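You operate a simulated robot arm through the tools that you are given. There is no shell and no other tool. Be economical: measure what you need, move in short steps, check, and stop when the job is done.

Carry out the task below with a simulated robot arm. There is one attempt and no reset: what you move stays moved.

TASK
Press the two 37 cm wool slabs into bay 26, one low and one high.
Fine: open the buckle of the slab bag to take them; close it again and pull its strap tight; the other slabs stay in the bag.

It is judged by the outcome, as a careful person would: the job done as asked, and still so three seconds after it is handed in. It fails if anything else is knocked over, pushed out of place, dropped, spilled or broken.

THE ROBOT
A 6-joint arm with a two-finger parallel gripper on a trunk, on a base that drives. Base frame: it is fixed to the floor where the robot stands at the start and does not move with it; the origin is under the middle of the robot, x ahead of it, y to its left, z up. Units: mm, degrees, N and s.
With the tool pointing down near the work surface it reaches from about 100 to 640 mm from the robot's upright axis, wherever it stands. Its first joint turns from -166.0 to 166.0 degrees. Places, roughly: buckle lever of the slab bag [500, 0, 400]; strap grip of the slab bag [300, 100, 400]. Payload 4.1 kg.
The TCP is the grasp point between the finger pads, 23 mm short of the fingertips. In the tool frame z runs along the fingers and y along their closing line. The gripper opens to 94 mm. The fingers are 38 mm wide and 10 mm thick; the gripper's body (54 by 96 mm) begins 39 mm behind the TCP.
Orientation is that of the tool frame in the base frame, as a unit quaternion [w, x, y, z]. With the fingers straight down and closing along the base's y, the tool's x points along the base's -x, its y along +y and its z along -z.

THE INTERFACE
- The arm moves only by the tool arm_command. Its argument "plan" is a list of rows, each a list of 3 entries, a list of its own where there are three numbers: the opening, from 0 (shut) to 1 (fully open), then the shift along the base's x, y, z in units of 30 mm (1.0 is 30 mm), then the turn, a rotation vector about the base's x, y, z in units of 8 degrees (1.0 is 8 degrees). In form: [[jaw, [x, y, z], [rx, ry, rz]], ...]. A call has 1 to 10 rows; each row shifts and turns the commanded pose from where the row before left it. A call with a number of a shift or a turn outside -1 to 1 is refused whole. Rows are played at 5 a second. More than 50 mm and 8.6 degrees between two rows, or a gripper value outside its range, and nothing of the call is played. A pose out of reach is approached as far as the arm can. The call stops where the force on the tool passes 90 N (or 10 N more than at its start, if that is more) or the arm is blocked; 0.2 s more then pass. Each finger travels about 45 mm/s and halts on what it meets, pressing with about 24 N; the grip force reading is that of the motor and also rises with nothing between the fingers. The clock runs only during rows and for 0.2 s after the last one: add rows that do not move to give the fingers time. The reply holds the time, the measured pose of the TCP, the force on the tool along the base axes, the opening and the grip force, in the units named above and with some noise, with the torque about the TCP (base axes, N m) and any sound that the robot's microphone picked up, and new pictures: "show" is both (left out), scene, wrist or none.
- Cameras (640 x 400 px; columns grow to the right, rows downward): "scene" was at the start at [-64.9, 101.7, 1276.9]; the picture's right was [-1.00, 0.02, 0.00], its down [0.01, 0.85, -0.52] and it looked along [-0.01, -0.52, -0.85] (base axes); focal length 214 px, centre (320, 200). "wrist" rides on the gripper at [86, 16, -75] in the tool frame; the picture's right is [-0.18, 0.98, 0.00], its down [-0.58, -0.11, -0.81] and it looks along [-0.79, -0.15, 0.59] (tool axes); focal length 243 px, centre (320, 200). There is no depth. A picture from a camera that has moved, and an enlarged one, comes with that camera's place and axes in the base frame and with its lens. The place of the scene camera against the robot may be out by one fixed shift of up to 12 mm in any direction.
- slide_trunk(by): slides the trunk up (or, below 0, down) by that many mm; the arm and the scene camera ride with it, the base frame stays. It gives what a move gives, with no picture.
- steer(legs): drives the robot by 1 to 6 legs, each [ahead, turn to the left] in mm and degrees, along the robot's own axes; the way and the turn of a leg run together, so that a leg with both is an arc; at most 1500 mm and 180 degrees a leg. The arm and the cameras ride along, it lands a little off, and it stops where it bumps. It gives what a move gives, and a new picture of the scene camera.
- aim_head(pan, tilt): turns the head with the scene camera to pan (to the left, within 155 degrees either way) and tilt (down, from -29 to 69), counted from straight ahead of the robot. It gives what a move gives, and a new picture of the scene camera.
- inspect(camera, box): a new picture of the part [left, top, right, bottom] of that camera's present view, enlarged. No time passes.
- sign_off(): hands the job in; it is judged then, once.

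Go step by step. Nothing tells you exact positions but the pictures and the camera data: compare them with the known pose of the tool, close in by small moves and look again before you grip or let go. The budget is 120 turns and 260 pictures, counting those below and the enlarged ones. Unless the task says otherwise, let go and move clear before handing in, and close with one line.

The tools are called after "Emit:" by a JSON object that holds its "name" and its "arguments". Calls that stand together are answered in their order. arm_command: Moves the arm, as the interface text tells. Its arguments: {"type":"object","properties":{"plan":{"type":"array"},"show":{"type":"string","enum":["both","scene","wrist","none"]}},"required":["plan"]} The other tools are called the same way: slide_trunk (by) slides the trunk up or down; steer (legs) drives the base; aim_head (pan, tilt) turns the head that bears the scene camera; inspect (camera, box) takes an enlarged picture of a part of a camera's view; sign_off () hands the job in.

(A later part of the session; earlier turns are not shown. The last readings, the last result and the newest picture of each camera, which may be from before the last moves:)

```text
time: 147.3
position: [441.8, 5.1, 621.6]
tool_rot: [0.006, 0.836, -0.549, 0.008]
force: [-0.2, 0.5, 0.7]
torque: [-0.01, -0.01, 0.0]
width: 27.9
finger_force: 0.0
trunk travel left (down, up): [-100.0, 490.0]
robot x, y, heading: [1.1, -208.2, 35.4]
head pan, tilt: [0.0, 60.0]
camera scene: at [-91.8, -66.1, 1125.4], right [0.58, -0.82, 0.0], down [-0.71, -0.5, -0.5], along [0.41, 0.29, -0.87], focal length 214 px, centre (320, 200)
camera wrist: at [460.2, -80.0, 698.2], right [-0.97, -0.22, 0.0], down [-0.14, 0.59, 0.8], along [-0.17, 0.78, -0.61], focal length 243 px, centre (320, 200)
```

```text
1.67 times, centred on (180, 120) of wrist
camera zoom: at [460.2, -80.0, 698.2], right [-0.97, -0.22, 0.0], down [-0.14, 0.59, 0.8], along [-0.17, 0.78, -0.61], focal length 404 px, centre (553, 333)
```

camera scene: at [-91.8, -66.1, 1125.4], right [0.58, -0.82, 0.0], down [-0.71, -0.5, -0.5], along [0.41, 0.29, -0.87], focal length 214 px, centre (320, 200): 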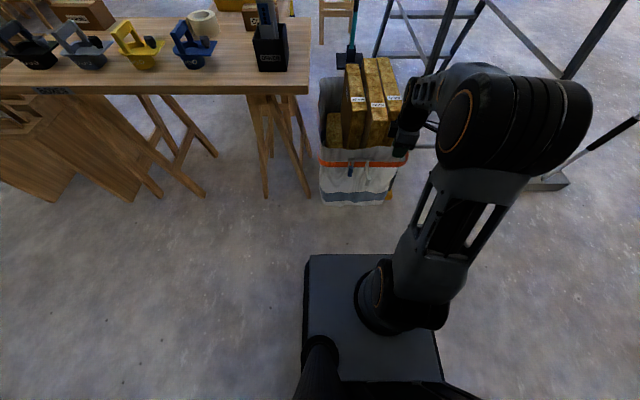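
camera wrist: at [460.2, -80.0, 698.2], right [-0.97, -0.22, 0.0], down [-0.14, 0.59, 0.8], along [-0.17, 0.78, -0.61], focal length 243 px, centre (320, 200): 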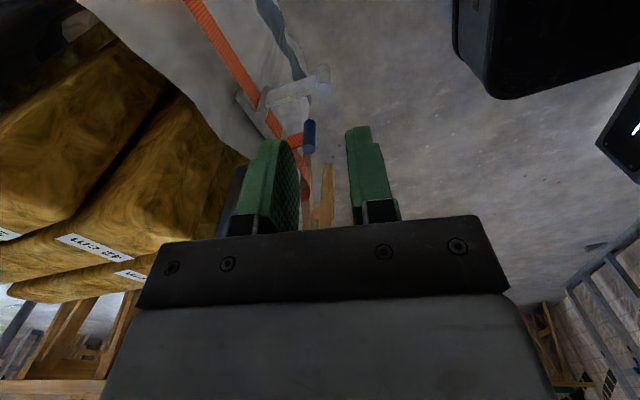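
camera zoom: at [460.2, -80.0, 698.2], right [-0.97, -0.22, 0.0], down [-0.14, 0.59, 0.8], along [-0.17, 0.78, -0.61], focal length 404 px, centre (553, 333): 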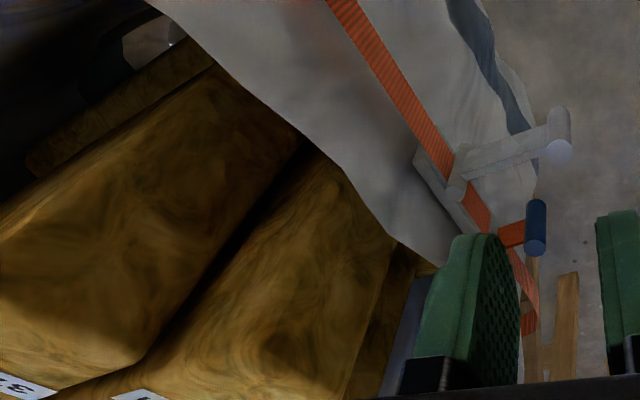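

Fortunately the slab is back in the bag upright, and bag, ladder and buckle look undisturbed. From here I go one verified step at a time. Raise the arm and re-orient it.

Emit:
{"name": "arm_command", "arguments": {"plan": [[0.8, [0, 0, 1], [0, 0, 0]], [0.8, [0, 0, 1], [0, 0, 0]], [0.8, [0, 0, 1], [0, 0, -1]], [0.8, [0, 0, 1], [0, 0, -1]], [0.8, [0, 0, 0.5], [0, 0, -1]], [0.8, [0, 0, 0], [0, 0, -1]], [0.8, [0, 0, 0], [0, 0, -1]], [0.8, [0, 0, 0], [0, 0, -1]], [0.8, [0, 0, 0], [0, 0, -1]], [0.8, [0, 0, 0], [0, 0, -1]]], "show": "none"}}

Emit:
{"name": "inspect", "arguments": {"camera": "scene", "box": [300, 40, 420, 220]}}

Emit:
{"name": "inspect", "arguments": {"camera": "wrist", "box": [0, 0, 640, 400]}}

```text
time: 149.5
position: [440.7, 4.7, 756.6]
tool_rot: [-0.009, -0.416, 0.909, -0.005]
force: [0.7, -0.5, 0.0]
torque: [0.03, -0.01, -0.04]
width: 75.5
finger_force: 0.0
trunk travel left (down, up): [-100.0, 490.0]
robot x, y, heading: [-0.4, -213.1, 35.4]
head pan, tilt: [0.0, 60.0]
```

```text
2.22 times, centred on (360, 130) of scene
camera zoom: at [-91.8, -66.1, 1125.4], right [0.58, -0.82, 0.0], down [-0.71, -0.5, -0.5], along [0.41, 0.29, -0.87], focal length 477 px, centre (231, 356)
```

zoom: 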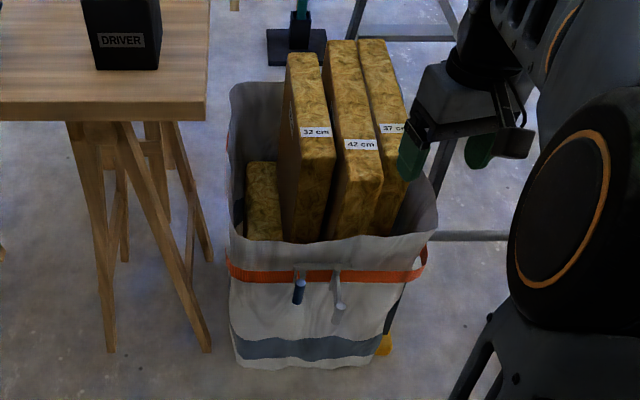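

```text
1.00 times, centred on (320, 200) of wrist (not enlarged: the box is as wide or as high as the picture)
camera zoom: at [372.8, -49.6, 833.8], right [-0.62, 0.78, 0.0], down [0.47, 0.38, 0.8], along [0.62, 0.49, -0.61], focal length 243 px, centre (320, 200)
```

zoom: 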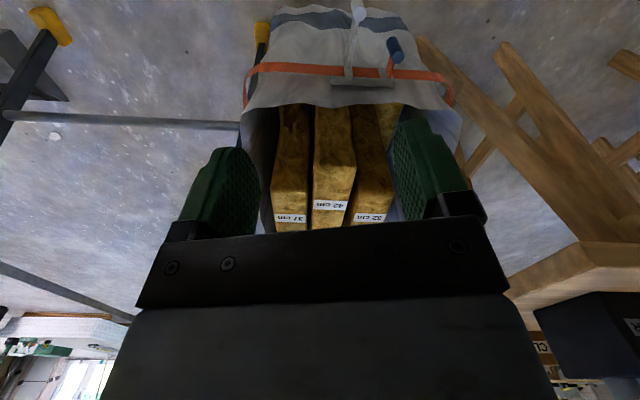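

The bag is fine. The 37 slab now leans close to the 42. Drive forward and inspect the gap from above.

Emit:
{"name": "steer", "arguments": {"legs": [[218, 0]]}}

Emit:
{"name": "arm_command", "arguments": {"plan": [[0.8, [0.6, -0.25, 0], [0, 0, -0.9]], [0.8, [0.6, -0.25, 0], [0, 0, -0.9]]], "show": "none"}}

Emit:
{"name": "inspect", "arguments": {"camera": "wrist", "box": [0, 0, 640, 400]}}

Emit:
{"name": "inspect", "arguments": {"camera": "scene", "box": [310, 60, 430, 210]}}

```text
time: 151.2
position: [626.3, 137.1, 756.9]
tool_rot: [-0.009, -0.419, 0.908, -0.004]
force: [-0.8, 0.2, 0.5]
torque: [0.02, 0.01, -0.02]
width: 75.3
finger_force: 0.0
trunk travel left (down, up): [-100.0, 490.0]
robot x, y, heading: [182.5, -76.8, 35.6]
head pan, tilt: [0.0, 60.0]
camera scene: at [92.3, 65.0, 1125.4], right [0.58, -0.81, 0.0], down [-0.7, -0.5, -0.5], along [0.41, 0.29, -0.87], focal length 214 px, centre (320, 200)
```

scene: 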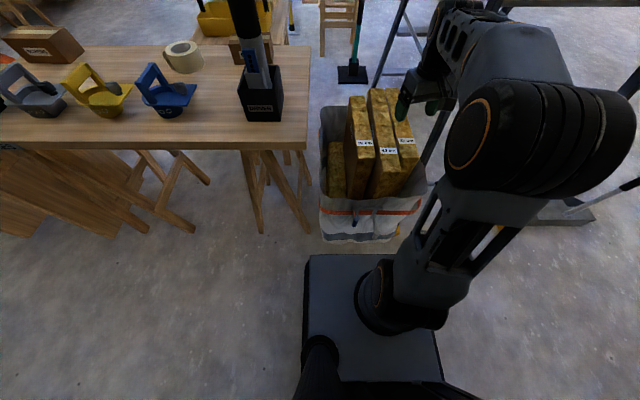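

```text
time: 151.8
position: [661.8, 122.2, 756.1]
tool_rot: [-0.009, -0.301, 0.954, -0.003]
force: [-0.1, 0.1, 0.6]
torque: [0.04, -0.03, 0.0]
width: 75.2
finger_force: 0.1
trunk travel left (down, up): [-100.0, 490.0]
robot x, y, heading: [189.5, -76.6, 35.9]
head pan, tilt: [0.0, 60.0]
```

```text
1.00 times, centred on (320, 200) of wrist (not enlarged: the box is as wide or as high as the picture)
camera zoom: at [581.7, 85.7, 833.5], right [-0.41, 0.91, 0.0], down [0.55, 0.25, 0.8], along [0.73, 0.33, -0.61], focal length 243 px, centre (320, 200)
```

zoom: 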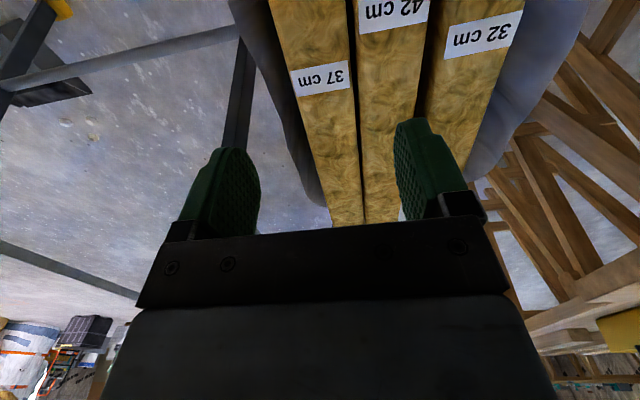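

```text
2.67 times, centred on (370, 135) of scene
camera zoom: at [92.2, 65.0, 1125.4], right [0.58, -0.81, 0.0], down [-0.7, -0.5, -0.5], along [0.41, 0.29, -0.87], focal length 572 px, centre (187, 373)
```

zoom: 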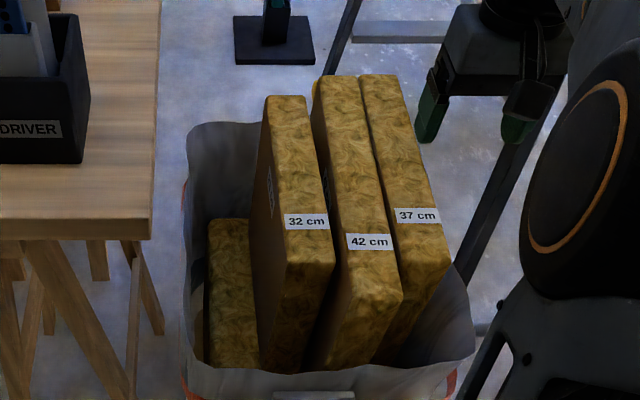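

The 37's top leans against the 42 with a rounded V-seam between. I'll wedge the left finger into that seam so the 37 swings right, then grip. Position first.

Emit:
{"name": "arm_command", "arguments": {"plan": [[0.765, [0.957, 0.473, 0], [0, 0, -0.12]], [0.765, [0.957, 0.473, 0], [0, 0, 0]], [0.765, [0.957, 0.473, 0], [0, 0, 0]], [0.765, [0, 0, -1], [0, 0, 0]], [0.765, [0, 0, -1], [0, 0, 0]], [0.765, [0, 0, -1], [0, 0, 0]], [0.765, [0, 0, -0.6], [0, 0, 0]]]}}

Emit:
{"name": "inspect", "arguments": {"camera": "wrist", "box": [160, 80, 500, 250]}}

Emit:
{"name": "inspect", "arguments": {"camera": "scene", "box": [350, 70, 430, 140]}}

```text
time: 153.4
position: [751.1, 164.1, 647.4]
tool_rot: [-0.009, -0.293, 0.956, -0.003]
force: [-1.2, -0.1, 1.8]
torque: [0.0, 0.04, -0.01]
width: 71.7
finger_force: 0.1
trunk travel left (down, up): [-100.0, 490.0]
robot x, y, heading: [187.4, -78.1, 35.8]
head pan, tilt: [0.0, 60.0]
camera scene: at [92.3, 64.9, 1125.4], right [0.58, -0.81, 0.0], down [-0.7, -0.5, -0.5], along [0.41, 0.29, -0.87], focal length 214 px, centre (320, 200)
camera wrist: at [670.3, 131.3, 724.6], right [-0.4, 0.92, 0.0], down [0.55, 0.24, 0.8], along [0.73, 0.32, -0.61], focal length 243 px, centre (320, 200)
```

scene: 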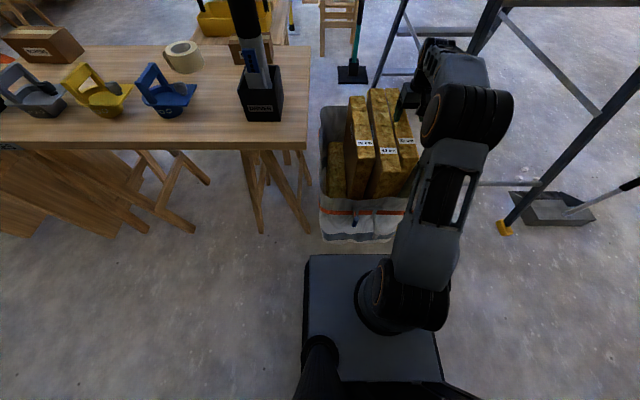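
wrist: 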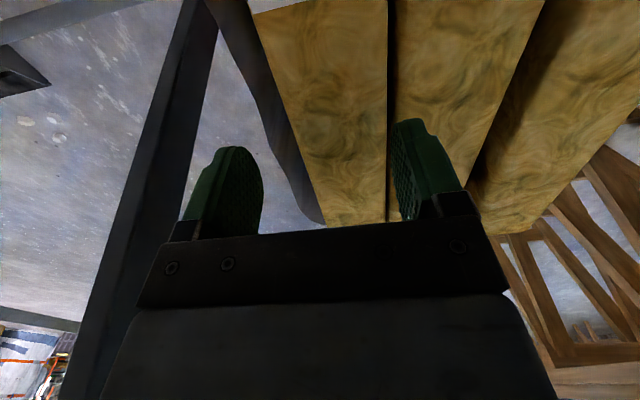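

```text
1.88 times, centred on (330, 165) of wrist
camera zoom: at [670.3, 131.3, 724.6], right [-0.4, 0.92, 0.0], down [0.55, 0.24, 0.8], along [0.73, 0.32, -0.61], focal length 457 px, centre (301, 266)
```

zoom: 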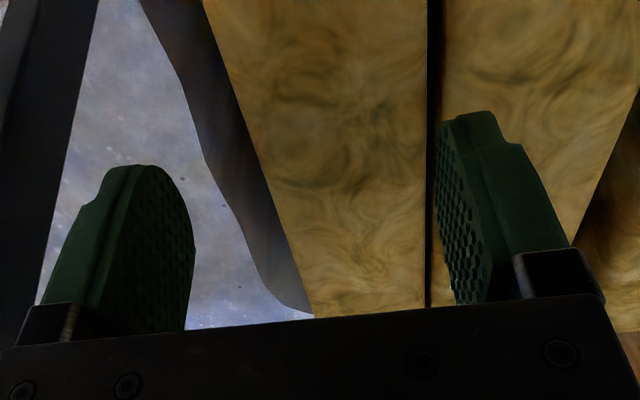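

```text
5.71 times, centred on (390, 105) of scene
camera zoom: at [92.3, 64.9, 1125.4], right [0.58, -0.81, 0.0], down [-0.7, -0.5, -0.5], along [0.41, 0.29, -0.87], focal length 1226 px, centre (-80, 743)
```

zoom: 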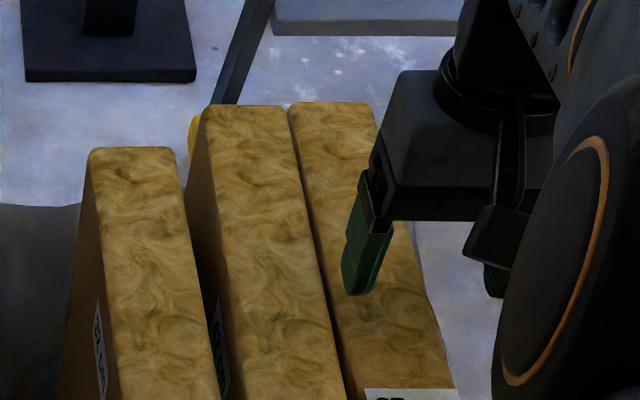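

Finger is over the seam. Descend gently, wedging.

Emit:
{"name": "arm_command", "arguments": {"plan": [[0.765, [0, 0, -0.5], [0, 0, 0]], [0.765, [0, 0, -0.3], [0, 0, 0]], [0.765, [0, 0, -0.3], [0, 0, 0]], [0.765, [0, 0, -0.3], [0, 0, 0]]]}}

Emit:
{"name": "inspect", "arguments": {"camera": "wrist", "box": [160, 80, 500, 250]}}

Emit:
{"name": "inspect", "arguments": {"camera": "scene", "box": [350, 70, 430, 140]}}

```text
time: 154.4
position: [749.0, 165.9, 623.3]
tool_rot: [0.005, -0.293, 0.956, 0.0]
force: [-1.9, -1.3, 84.0]
torque: [2.02, 2.95, 0.19]
width: 71.7
finger_force: 0.1
trunk travel left (down, up): [-100.0, 490.0]
robot x, y, heading: [188.5, -81.4, 35.4]
head pan, tilt: [0.0, 60.0]
camera scene: at [87.3, 62.4, 1126.9], right [0.58, -0.81, 0.0], down [-0.7, -0.5, -0.5], along [0.41, 0.29, -0.86], focal length 214 px, centre (320, 200)
camera wrist: at [666.1, 130.7, 696.8], right [-0.4, 0.92, 0.0], down [0.53, 0.23, 0.81], along [0.75, 0.32, -0.58], focal length 243 px, centre (320, 200)
```

scene: 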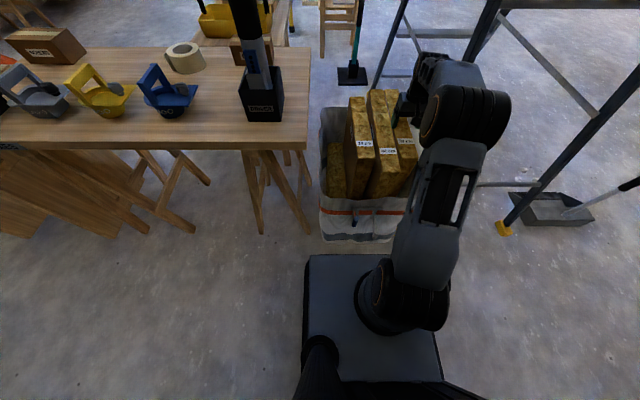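
wrist: 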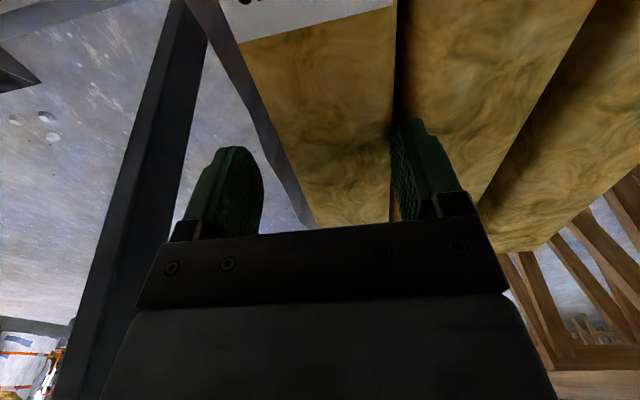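

```text
1.88 times, centred on (330, 165) of wrist
camera zoom: at [666.1, 130.7, 696.8], right [-0.4, 0.92, 0.0], down [0.53, 0.23, 0.81], along [0.75, 0.32, -0.58], focal length 457 px, centre (301, 266)
```

zoom: 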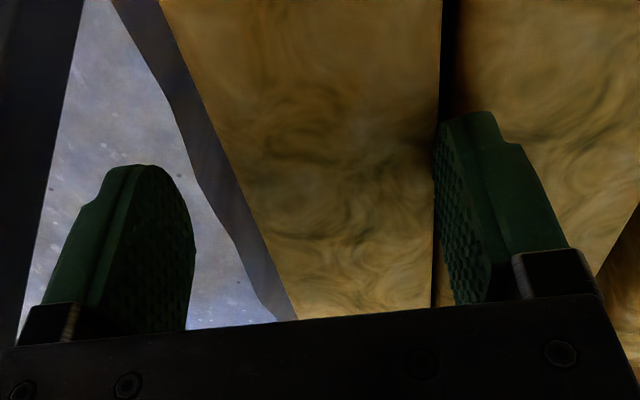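

```text
5.71 times, centred on (390, 105) of scene
camera zoom: at [87.3, 62.4, 1126.9], right [0.58, -0.81, 0.0], down [-0.7, -0.5, -0.5], along [0.41, 0.29, -0.86], focal length 1226 px, centre (-80, 743)
```

zoom: 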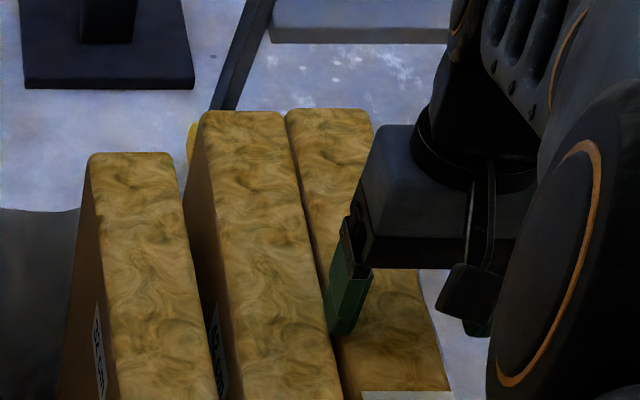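

The finger landed with its inner face on the seam (on the 42's side). Lift, shift 6 mm right, and try again.

Emit:
{"name": "arm_command", "arguments": {"plan": [[0.765, [0, 0, 0.5], [0, 0, 0]], [0.765, [0.115, -0.165, 0.2], [0, 0, 0]], [0.765, [0, 0, 0], [0, 0, 0]], [0.765, [0, 0, -0.4], [0, 0, 0]], [0.765, [0, 0, -0.3], [0, 0, 0]]]}}

Emit:
{"name": "inspect", "arguments": {"camera": "wrist", "box": [160, 80, 500, 250]}}

```text
time: 155.6
position: [748.8, 160.0, 622.1]
tool_rot: [0.004, -0.294, 0.956, 0.0]
force: [-24.0, -5.5, 88.5]
torque: [2.44, 3.3, 1.0]
width: 75.3
finger_force: 4.0
trunk travel left (down, up): [-100.0, 490.0]
robot x, y, heading: [184.8, -78.1, 35.5]
head pan, tilt: [0.0, 60.0]
camera scene: at [85.3, 61.8, 1126.7], right [0.58, -0.81, 0.0], down [-0.7, -0.5, -0.51], along [0.41, 0.29, -0.86], focal length 214 px, centre (320, 200)
camera wrist: at [667.3, 124.3, 697.2], right [-0.4, 0.92, 0.0], down [0.54, 0.24, 0.81], along [0.74, 0.32, -0.59], focal length 243 px, centre (320, 200)
```

scene: 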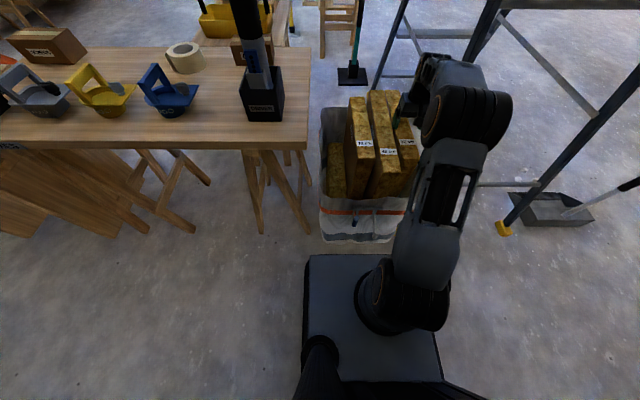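
wrist: 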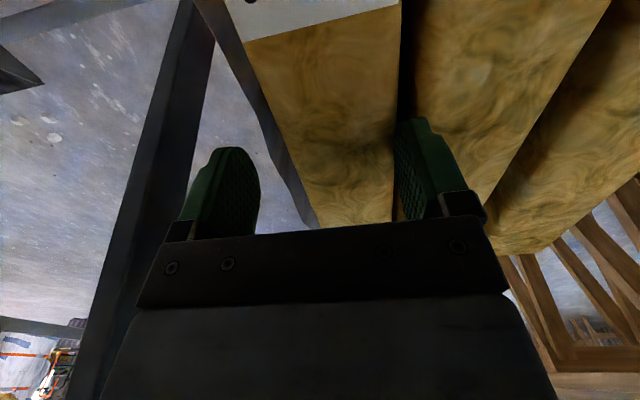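

```text
1.88 times, centred on (330, 165) of wrist
camera zoom: at [667.3, 124.3, 697.2], right [-0.4, 0.92, 0.0], down [0.54, 0.24, 0.81], along [0.74, 0.32, -0.59], focal length 457 px, centre (301, 266)
```

zoom: 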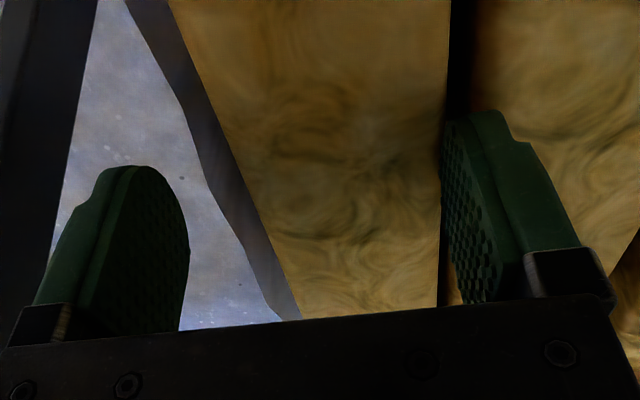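

Still blocked on top. Instead I'll lift, then press lightly on the 37's top and drag it right to open the gap.

Emit:
{"name": "arm_command", "arguments": {"plan": [[0.765, [0, 0, 1], [0, 0, 0]], [0.765, [0.48, -0.69, 0], [0, 0, 0]], [0.765, [0, 0, 0], [0, 0, 0]]]}}

Emit:
{"name": "inspect", "arguments": {"camera": "scene", "box": [350, 70, 430, 140]}}

```text
time: 156.4
position: [765.2, 136.7, 637.2]
tool_rot: [-0.009, -0.293, 0.956, -0.005]
force: [-0.1, 0.6, 0.7]
torque: [-0.01, 0.0, 0.0]
width: 71.7
finger_force: 0.1
trunk travel left (down, up): [-100.0, 490.0]
robot x, y, heading: [186.2, -78.3, 35.5]
head pan, tilt: [0.0, 60.0]
camera scene: at [92.5, 65.1, 1125.2], right [0.58, -0.81, 0.0], down [-0.71, -0.5, -0.5], along [0.41, 0.29, -0.87], focal length 214 px, centre (320, 200)
camera wrist: at [684.4, 102.8, 713.9], right [-0.4, 0.92, 0.0], down [0.56, 0.25, 0.79], along [0.73, 0.31, -0.61], focal length 243 px, centre (320, 200)
```

scene: 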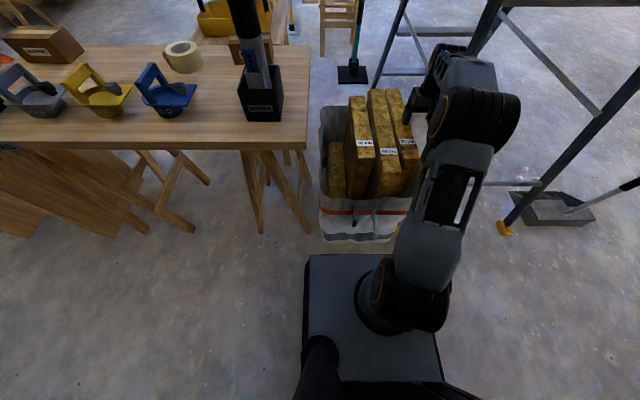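
wrist: 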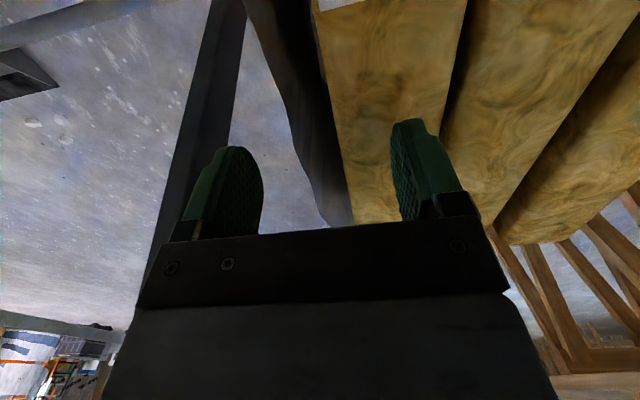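

```text
5.71 times, centred on (390, 105) of scene
camera zoom: at [92.5, 65.1, 1125.2], right [0.58, -0.81, 0.0], down [-0.71, -0.5, -0.5], along [0.41, 0.29, -0.87], focal length 1226 px, centre (-80, 743)
```

zoom: 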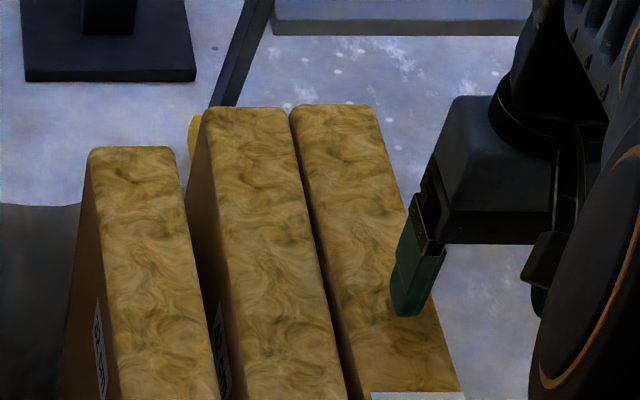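

Emit:
{"name": "arm_command", "arguments": {"plan": [[0.765, [0, 0, -0.45], [0, 0, 0]], [0.765, [0, 0, -0.25], [0, 0, 0]], [0.765, [0.13, -0.193, 0], [0, 0, 0]], [0.765, [0.13, -0.193, 0], [0, 0, 0]], [0.765, [0.13, -0.193, 0], [0, 0, 0]], [0.765, [0.13, -0.193, 0], [0, 0, 0]]]}}

Emit:
{"name": "inspect", "arguments": {"camera": "scene", "box": [350, 70, 430, 140]}}

```text
time: 157.8
position: [780.6, 114.9, 624.5]
tool_rot: [-0.002, -0.293, 0.956, -0.003]
force: [-8.6, -3.3, 55.1]
torque: [2.01, 1.6, 0.37]
width: 72.5
finger_force: 0.6
trunk travel left (down, up): [-100.0, 490.0]
robot x, y, heading: [187.0, -79.4, 35.4]
head pan, tilt: [0.0, 60.0]
camera scene: at [88.4, 63.5, 1125.5], right [0.58, -0.81, 0.0], down [-0.7, -0.5, -0.5], along [0.41, 0.29, -0.86], focal length 214 px, centre (320, 200)
camera wrist: at [699.6, 81.1, 699.8], right [-0.4, 0.92, -0.01], down [0.54, 0.24, 0.81], along [0.74, 0.32, -0.59], focal length 243 px, centre (320, 200)
```

scene: 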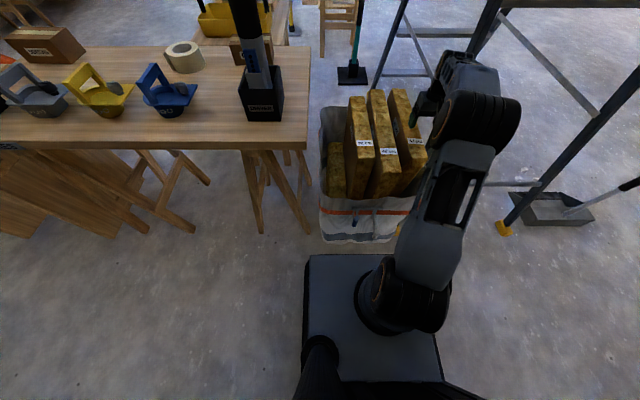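
wrist: 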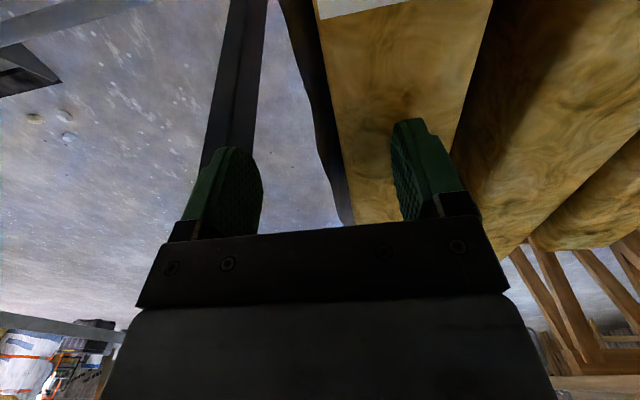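

```text
5.71 times, centred on (390, 105) of scene
camera zoom: at [88.4, 63.5, 1125.5], right [0.58, -0.81, 0.0], down [-0.7, -0.5, -0.5], along [0.41, 0.29, -0.86], focal length 1226 px, centre (-80, 743)
```

zoom: 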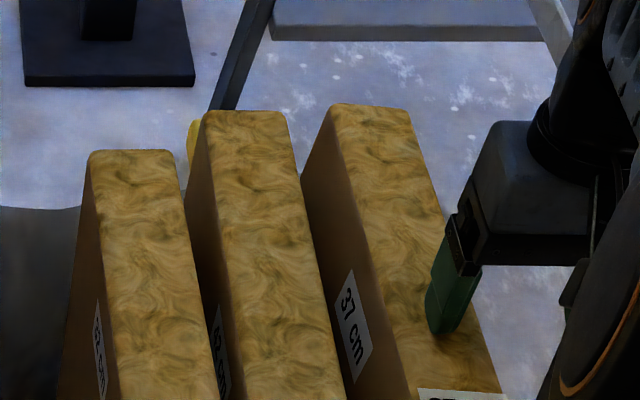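

The gap opened nicely. Lift off and look.

Emit:
{"name": "arm_command", "arguments": {"plan": [[0.765, [0, 0, 0.8], [0, 0, 0]], [0.765, [0, 0, 0.6], [0, 0, 0]], [0.8, [0, 0, 0], [0, 0, 0]]]}}

Emit:
{"name": "inspect", "arguments": {"camera": "wrist", "box": [160, 0, 560, 250]}}

```text
time: 158.6
position: [783.3, 116.1, 656.8]
tool_rot: [-0.01, -0.293, 0.956, -0.004]
force: [0.3, -0.3, 0.7]
torque: [-0.02, -0.02, -0.03]
width: 75.2
finger_force: 0.0
trunk travel left (down, up): [-100.0, 490.0]
robot x, y, heading: [186.8, -75.6, 35.7]
head pan, tilt: [0.0, 60.0]
camera scene: at [92.4, 65.0, 1125.3], right [0.58, -0.81, 0.0], down [-0.7, -0.5, -0.5], along [0.41, 0.29, -0.87], focal length 214 px, centre (320, 200)
camera wrist: at [702.5, 81.2, 735.0], right [-0.4, 0.92, 0.0], down [0.56, 0.25, 0.79], along [0.73, 0.31, -0.61], focal length 243 px, centre (320, 200)
```

scene: 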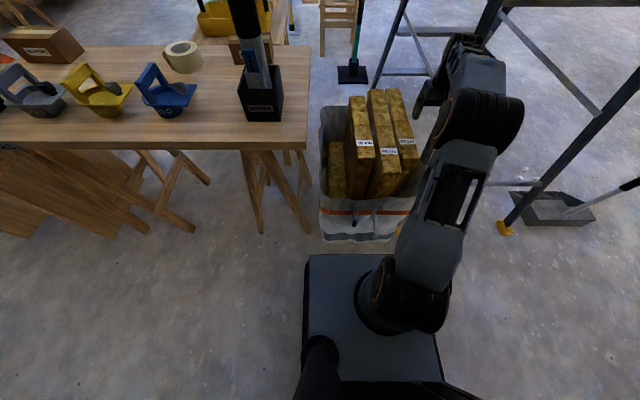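
wrist: 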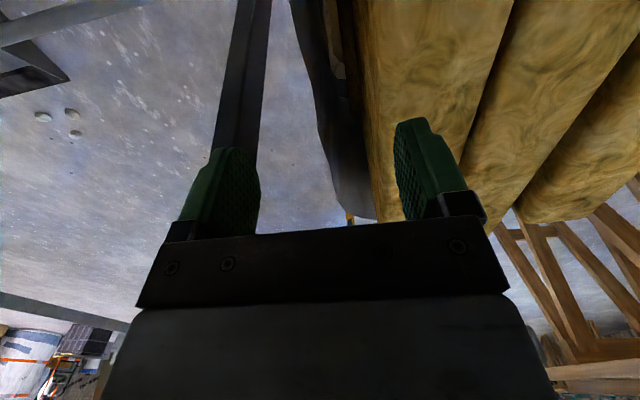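

```text
1.60 times, centred on (360, 125) of wrist
camera zoom: at [702.5, 81.2, 735.0], right [-0.4, 0.92, 0.0], down [0.56, 0.25, 0.79], along [0.73, 0.31, -0.61], focal length 388 px, centre (256, 320)
```

zoom: 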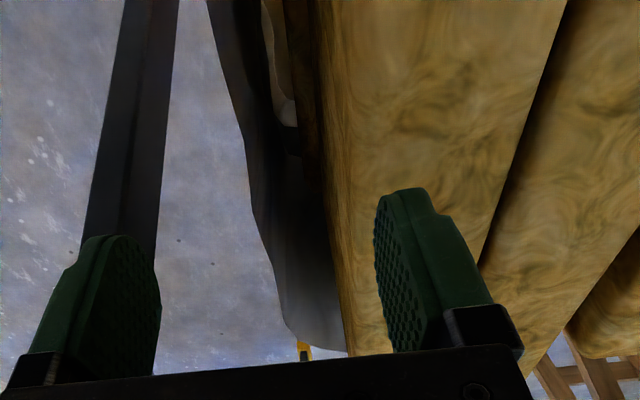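

It sprang back when released. I'll use the closed fist at the slab's top centre and drag it further right, past vertical, away from the ladder leg.

Emit:
{"name": "arm_command", "arguments": {"plan": [[0.3, [-0.57, 0.84, 0], [0, 0, 0]], [0, [-0.57, 0.84, 0], [0, 0, 0]], [0, [0, 0, 0], [0, 0, 0]], [0, [0, 0, 0], [0, 0, 0]], [0, [0, 0, -0.6], [0, 0, 0]]]}}

Emit:
{"name": "inspect", "arguments": {"camera": "wrist", "box": [160, 0, 560, 250]}}

```text
time: 159.8
position: [747.9, 167.4, 641.2]
tool_rot: [-0.009, -0.293, 0.956, -0.002]
force: [0.3, -0.1, 0.8]
torque: [0.0, -0.01, -0.01]
width: 0.3
finger_force: 23.5
trunk travel left (down, up): [-100.0, 490.0]
robot x, y, heading: [189.5, -77.3, 35.6]
head pan, tilt: [0.0, 60.0]
camera scene: at [92.2, 65.0, 1125.4], right [0.58, -0.81, 0.0], down [-0.7, -0.5, -0.5], along [0.41, 0.29, -0.87], focal length 214 px, centre (320, 200)
camera wrist: at [666.1, 131.5, 717.8], right [-0.4, 0.92, 0.0], down [0.55, 0.24, 0.8], along [0.73, 0.32, -0.61], focal length 243 px, centre (320, 200)
```

scene: 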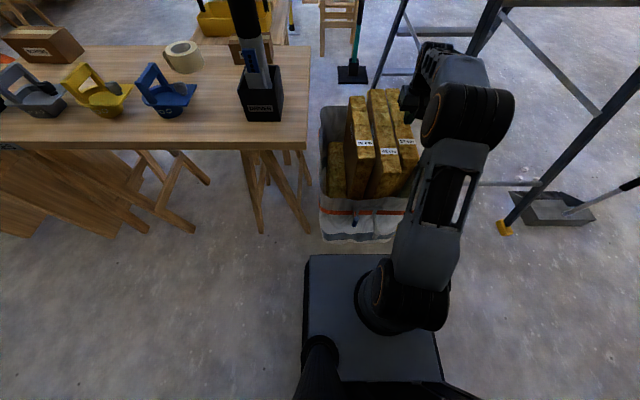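
wrist: 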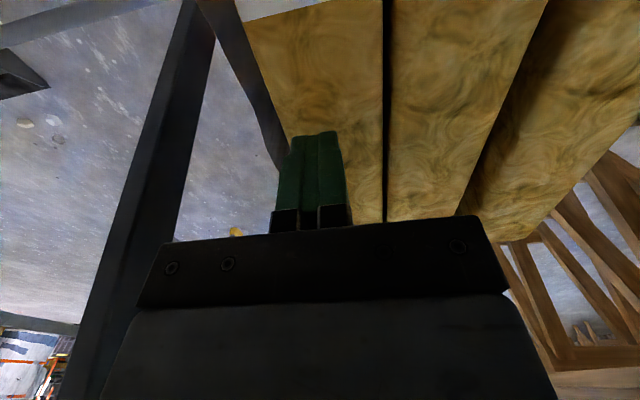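

```text
1.60 times, centred on (360, 125) of wrist
camera zoom: at [666.1, 131.5, 717.8], right [-0.4, 0.92, 0.0], down [0.55, 0.24, 0.8], along [0.73, 0.32, -0.61], focal length 388 px, centre (256, 320)
```

zoom: 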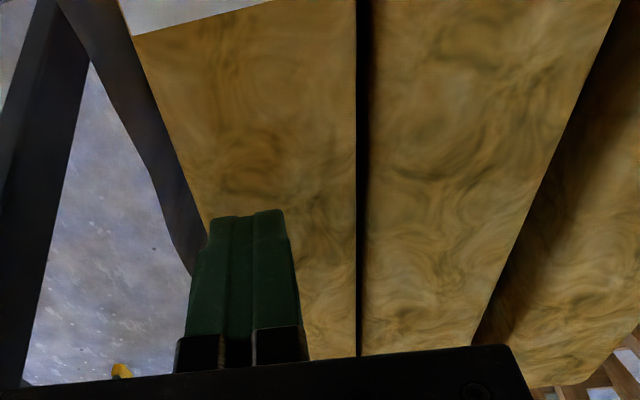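

Emit:
{"name": "arm_command", "arguments": {"plan": [[0, [-0.19, 0.28, 0], [0, 0, 0]], [0, [0, 0, -0.5], [0, 0, 0]], [0, [0, 0, -0.35], [0, 0, 0]], [0, [0.15, -0.22, 0], [0, 0, 0]], [0, [0.15, -0.22, 0], [0, 0, 0]], [0, [0.15, -0.22, 0], [0, 0, 0]], [0, [0.15, -0.22, 0], [0, 0, 0]], [0, [0.15, -0.22, 0], [0, 0, 0]], [0, [0.15, -0.22, 0], [0, 0, 0]]]}}

Emit:
{"name": "inspect", "arguments": {"camera": "scene", "box": [350, 70, 430, 140]}}

```text
time: 161.8
position: [769.1, 134.3, 625.3]
tool_rot: [0.002, -0.293, 0.956, -0.003]
force: [5.5, 1.3, 61.7]
torque: [0.37, 0.43, -0.03]
width: 0.0
finger_force: 23.7
trunk travel left (down, up): [-100.0, 490.0]
robot x, y, heading: [188.6, -79.5, 35.5]
head pan, tilt: [0.0, 60.0]
camera scene: at [88.8, 63.8, 1125.4], right [0.58, -0.81, 0.0], down [-0.7, -0.5, -0.5], along [0.41, 0.29, -0.86], focal length 214 px, centre (320, 200)
camera wrist: at [687.1, 99.9, 699.9], right [-0.4, 0.92, -0.01], down [0.54, 0.24, 0.81], along [0.74, 0.32, -0.59], focal length 243 px, centre (320, 200)
```

scene: 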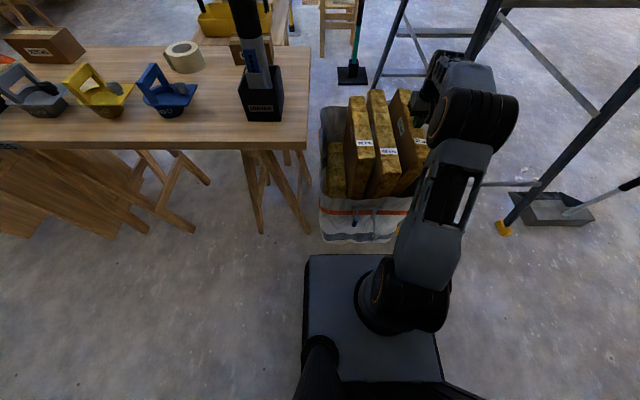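
wrist: 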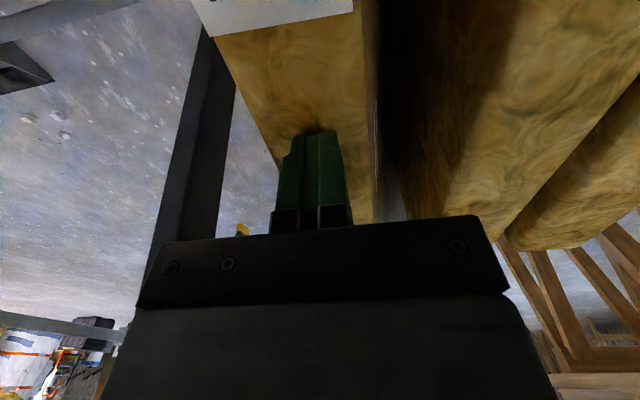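

```text
5.71 times, centred on (390, 105) of scene
camera zoom: at [88.8, 63.8, 1125.4], right [0.58, -0.81, 0.0], down [-0.7, -0.5, -0.5], along [0.41, 0.29, -0.86], focal length 1226 px, centre (-80, 743)
```

zoom: 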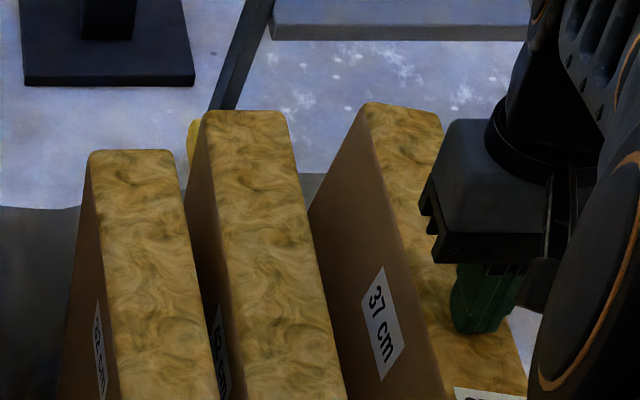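

Now the 37 is well to the right of vertical. Lift off and see whether it stays.

Emit:
{"name": "arm_command", "arguments": {"plan": [[0, [0, 0, 0.8], [0, 0, 0]], [0, [0, 0, 0.6], [0, 0, 0]], [0.4, [0, 0, 0.5], [0, 0, 0]], [0.75, [0, 0, 0], [0, 0, 0]], [0.75, [0, 0, 0], [0, 0, 0]]]}}

Emit:
{"name": "inspect", "arguments": {"camera": "scene", "box": [350, 70, 430, 140]}}

```text
time: 163.0
position: [768.8, 135.2, 673.2]
tool_rot: [-0.009, -0.292, 0.956, -0.003]
force: [-0.3, 0.5, 0.2]
torque: [-0.02, 0.0, -0.01]
width: 68.0
finger_force: 0.1
trunk travel left (down, up): [-100.0, 490.0]
robot x, y, heading: [188.8, -79.6, 35.3]
head pan, tilt: [0.0, 60.0]
camera scene: at [92.3, 65.0, 1125.4], right [0.58, -0.81, 0.0], down [-0.7, -0.5, -0.5], along [0.41, 0.29, -0.87], focal length 214 px, centre (320, 200)
camera wrist: at [688.2, 101.2, 748.9], right [-0.4, 0.92, 0.0], down [0.55, 0.24, 0.8], along [0.73, 0.32, -0.61], focal length 243 px, centre (320, 200)
```

scene: 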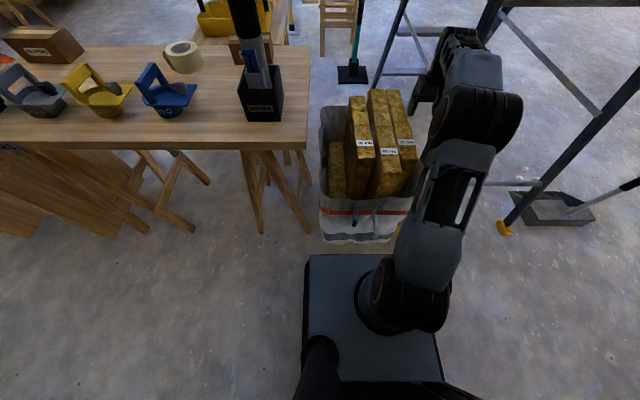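
wrist: 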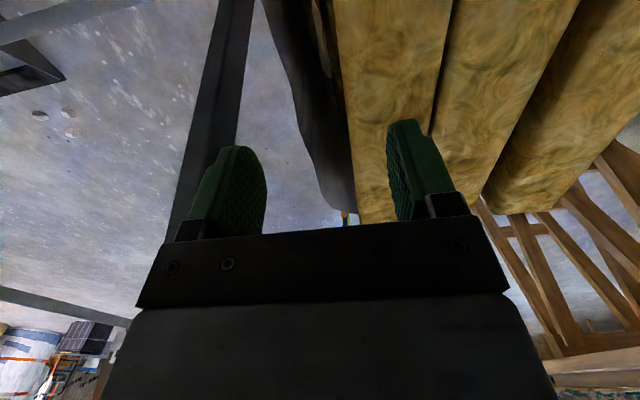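

```text
5.71 times, centred on (390, 105) of scene
camera zoom: at [92.3, 65.0, 1125.4], right [0.58, -0.81, 0.0], down [-0.7, -0.5, -0.5], along [0.41, 0.29, -0.87], focal length 1226 px, centre (-80, 743)
```

zoom: 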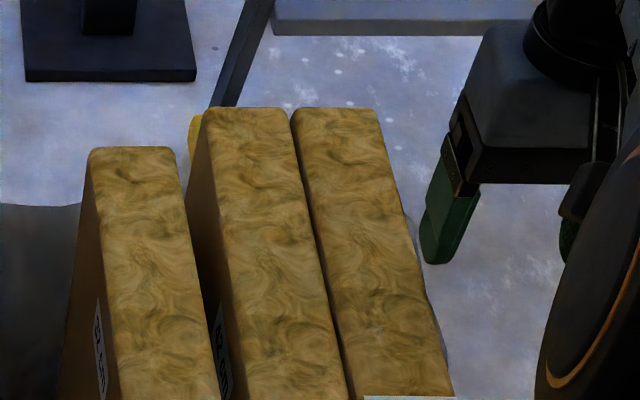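

It simply stands upright and tips back, so there's no lasting gap. The earlier wedge almost worked; I retry with the finger 3 mm further right, in gentle steps.

Emit:
{"name": "arm_command", "arguments": {"plan": [[0.765, [-0.53, 0.787, 0], [0, 0, 0]], [0.765, [0, 0, -0.8], [0, 0, 0]], [0.765, [0, 0, -0.6], [0, 0, 0]], [0.765, [0, 0, -0.3], [0, 0, 0]], [0.765, [0, 0, -0.25], [0, 0, 0]]]}}

Emit:
{"name": "inspect", "arguments": {"camera": "wrist", "box": [160, 0, 560, 250]}}

```text
time: 164.2
position: [752.6, 157.3, 622.6]
tool_rot: [-0.001, -0.293, 0.956, -0.002]
force: [-11.1, -7.1, 57.0]
torque: [1.79, 1.46, 0.59]
width: 72.3
finger_force: 0.2
trunk travel left (down, up): [-100.0, 490.0]
robot x, y, heading: [189.1, -76.7, 35.3]
head pan, tilt: [0.0, 60.0]
camera scene: at [88.0, 62.8, 1126.5], right [0.58, -0.81, 0.0], down [-0.7, -0.5, -0.5], along [0.41, 0.29, -0.86], focal length 214 px, centre (320, 200)
camera wrist: at [670.8, 122.9, 697.9], right [-0.4, 0.92, 0.0], down [0.54, 0.24, 0.81], along [0.74, 0.32, -0.59], focal length 243 px, centre (320, 200)
```

scene: 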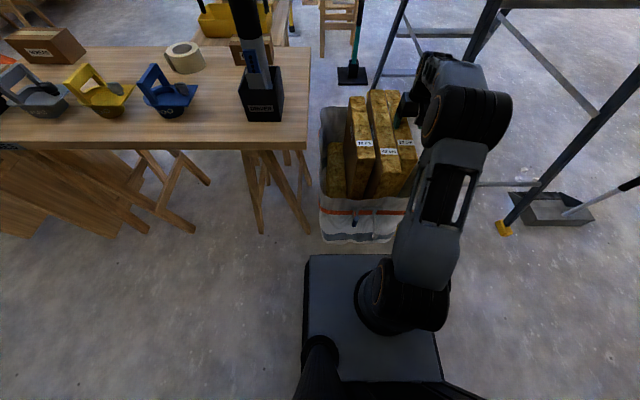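
wrist: 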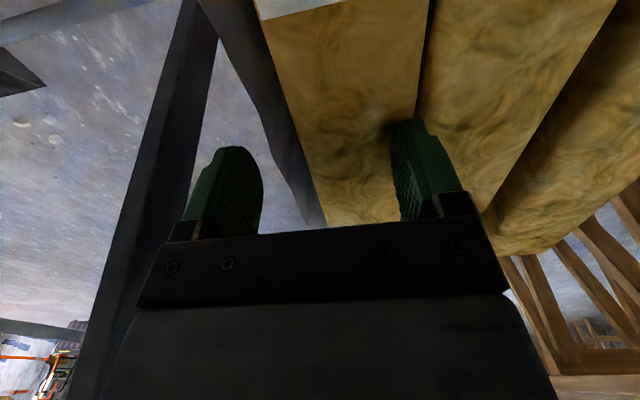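

```text
1.60 times, centred on (360, 125) of wrist
camera zoom: at [670.8, 122.9, 697.9], right [-0.4, 0.92, 0.0], down [0.54, 0.24, 0.81], along [0.74, 0.32, -0.59], focal length 388 px, centre (256, 320)
```

zoom: 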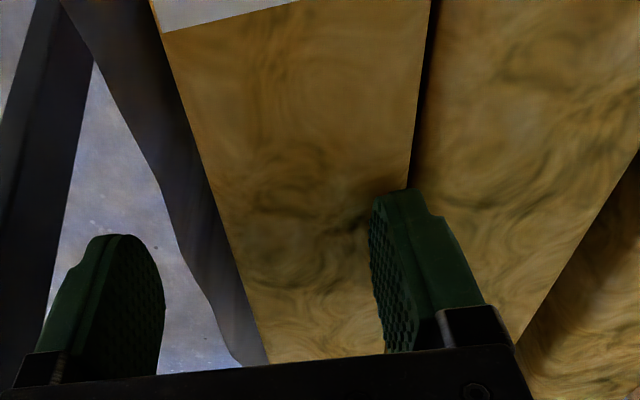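

The flat tip can't enter the seam. I'll roll the hand 25° so a finger corner leads into it, then push the 42 slightly left to open the gap.

Emit:
{"name": "arm_command", "arguments": {"plan": [[0.765, [0, 0, 1], [0, 0, 0]], [0.765, [0, 0, 0.4], [0, 0, 0]], [0.765, [-0.033, 0.048, 0], [-0.648, -0.436, 0]], [0.765, [-0.033, 0.048, 0], [-0.648, -0.436, 0]], [0.765, [-0.033, 0.048, 0], [-0.648, -0.436, 0]], [0.765, [-0.033, 0.048, 0], [-0.648, -0.436, 0]], [0.765, [0, 0, 0], [0, 0, 0]]]}}

Emit:
{"name": "inspect", "arguments": {"camera": "wrist", "box": [160, 0, 560, 250]}}

Emit:
{"name": "inspect", "arguments": {"camera": "scene", "box": [350, 70, 430, 140]}}

```text
time: 165.8
position: [749.5, 163.8, 654.7]
tool_rot: [0.055, -0.284, 0.934, -0.21]
force: [0.5, -0.9, -0.2]
torque: [0.01, 0.0, -0.01]
width: 72.0
finger_force: 0.1
trunk travel left (down, up): [-100.0, 490.0]
robot x, y, heading: [187.2, -78.8, 35.7]
head pan, tilt: [0.0, 60.0]
camera scene: at [92.3, 65.0, 1125.4], right [0.58, -0.81, 0.0], down [-0.7, -0.5, -0.5], along [0.41, 0.29, -0.87], focal length 214 px, centre (320, 200)
camera wrist: at [651.4, 155.4, 717.4], right [-0.35, 0.84, -0.42], down [0.36, 0.53, 0.77], along [0.87, 0.11, -0.49], focal length 243 px, centre (320, 200)
```

scene: 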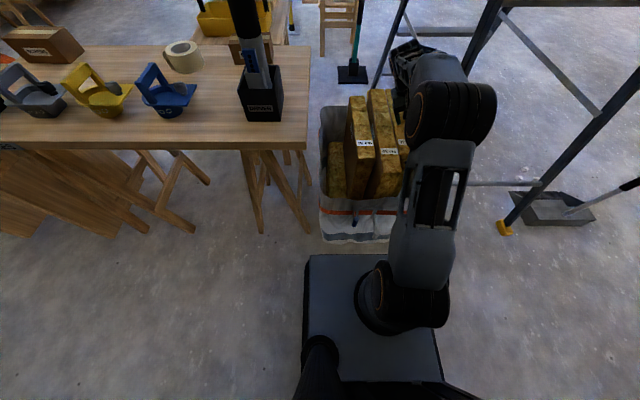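
wrist: 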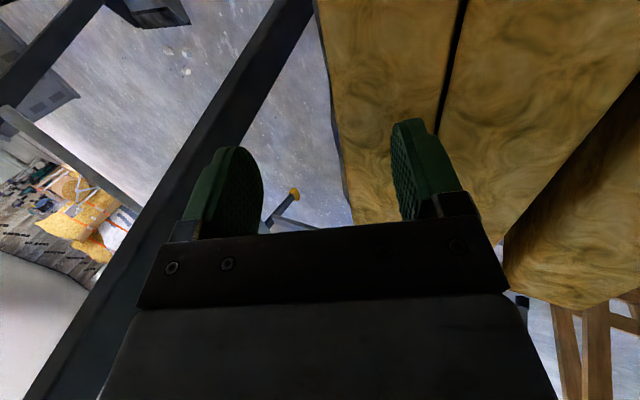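

```text
1.60 times, centred on (360, 125) of wrist
camera zoom: at [651.4, 155.4, 717.4], right [-0.35, 0.84, -0.42], down [0.36, 0.53, 0.77], along [0.87, 0.11, -0.49], focal length 388 px, centre (256, 320)
```

zoom: 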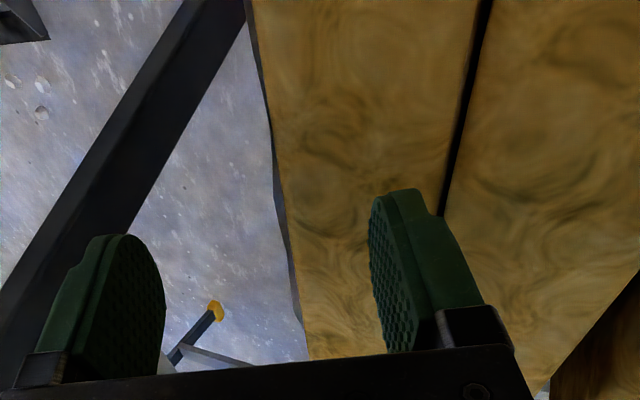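

```text
5.71 times, centred on (390, 105) of scene
camera zoom: at [92.3, 65.0, 1125.4], right [0.58, -0.81, 0.0], down [-0.7, -0.5, -0.5], along [0.41, 0.29, -0.87], focal length 1226 px, centre (-80, 743)
```

zoom: 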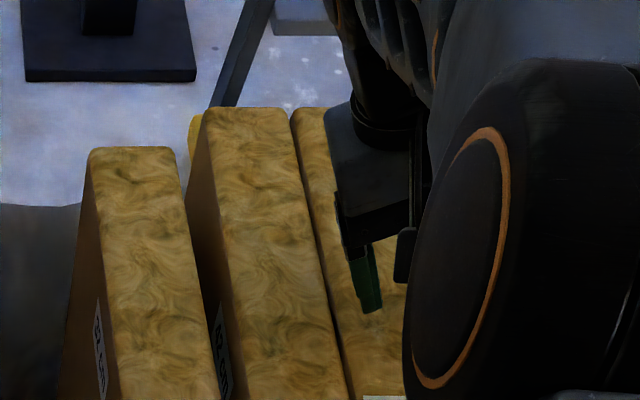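

Emit:
{"name": "arm_command", "arguments": {"plan": [[0.765, [0, 0, -0.3], [0, 0, 0]], [0.765, [0, 0, -0.15], [0, 0, 0]], [0.765, [-0.056, 0.083, 0], [0, 0, 0]], [0.765, [-0.056, 0.083, -0.05], [0, 0, 0]]]}}

Emit:
{"name": "inspect", "arguments": {"camera": "wrist", "box": [160, 0, 560, 250]}}

```text
time: 166.8
position: [744.3, 168.3, 641.7]
tool_rot: [0.054, -0.285, 0.934, -0.21]
force: [0.7, -0.2, 0.0]
torque: [-0.01, -0.01, -0.03]
width: 71.9
finger_force: 0.0
trunk travel left (down, up): [-100.0, 490.0]
robot x, y, heading: [186.0, -78.0, 35.5]
head pan, tilt: [0.0, 60.0]
camera scene: at [92.3, 65.0, 1125.4], right [0.58, -0.81, 0.0], down [-0.7, -0.5, -0.5], along [0.41, 0.29, -0.87], focal length 214 px, centre (320, 200)
camera wrist: at [646.5, 159.9, 703.5], right [-0.35, 0.84, -0.42], down [0.36, 0.53, 0.77], along [0.87, 0.11, -0.49], focal length 243 px, centre (320, 200)
```

scene: 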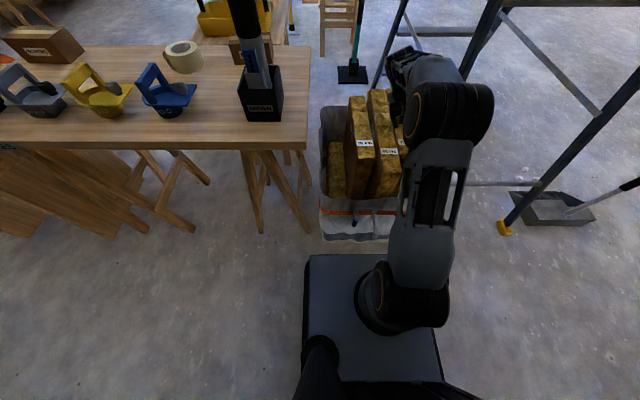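
wrist: 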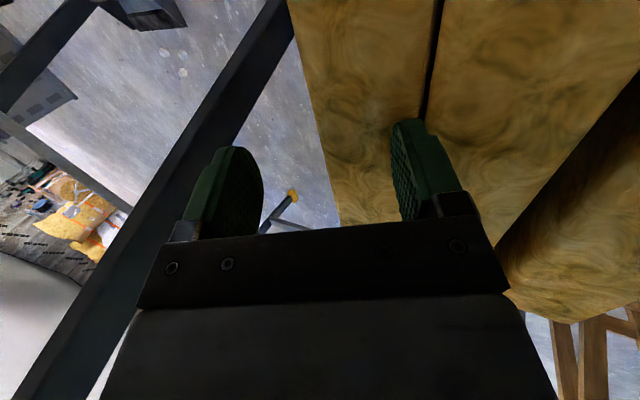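

```text
1.60 times, centred on (360, 125) of wrist
camera zoom: at [646.5, 159.9, 703.5], right [-0.35, 0.84, -0.42], down [0.36, 0.53, 0.77], along [0.87, 0.11, -0.49], focal length 388 px, centre (256, 320)
```

zoom: 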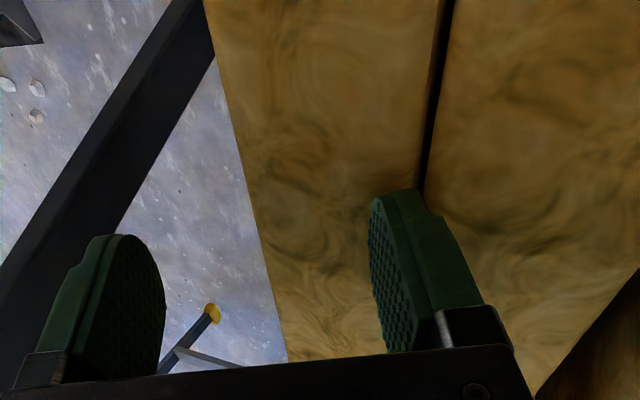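

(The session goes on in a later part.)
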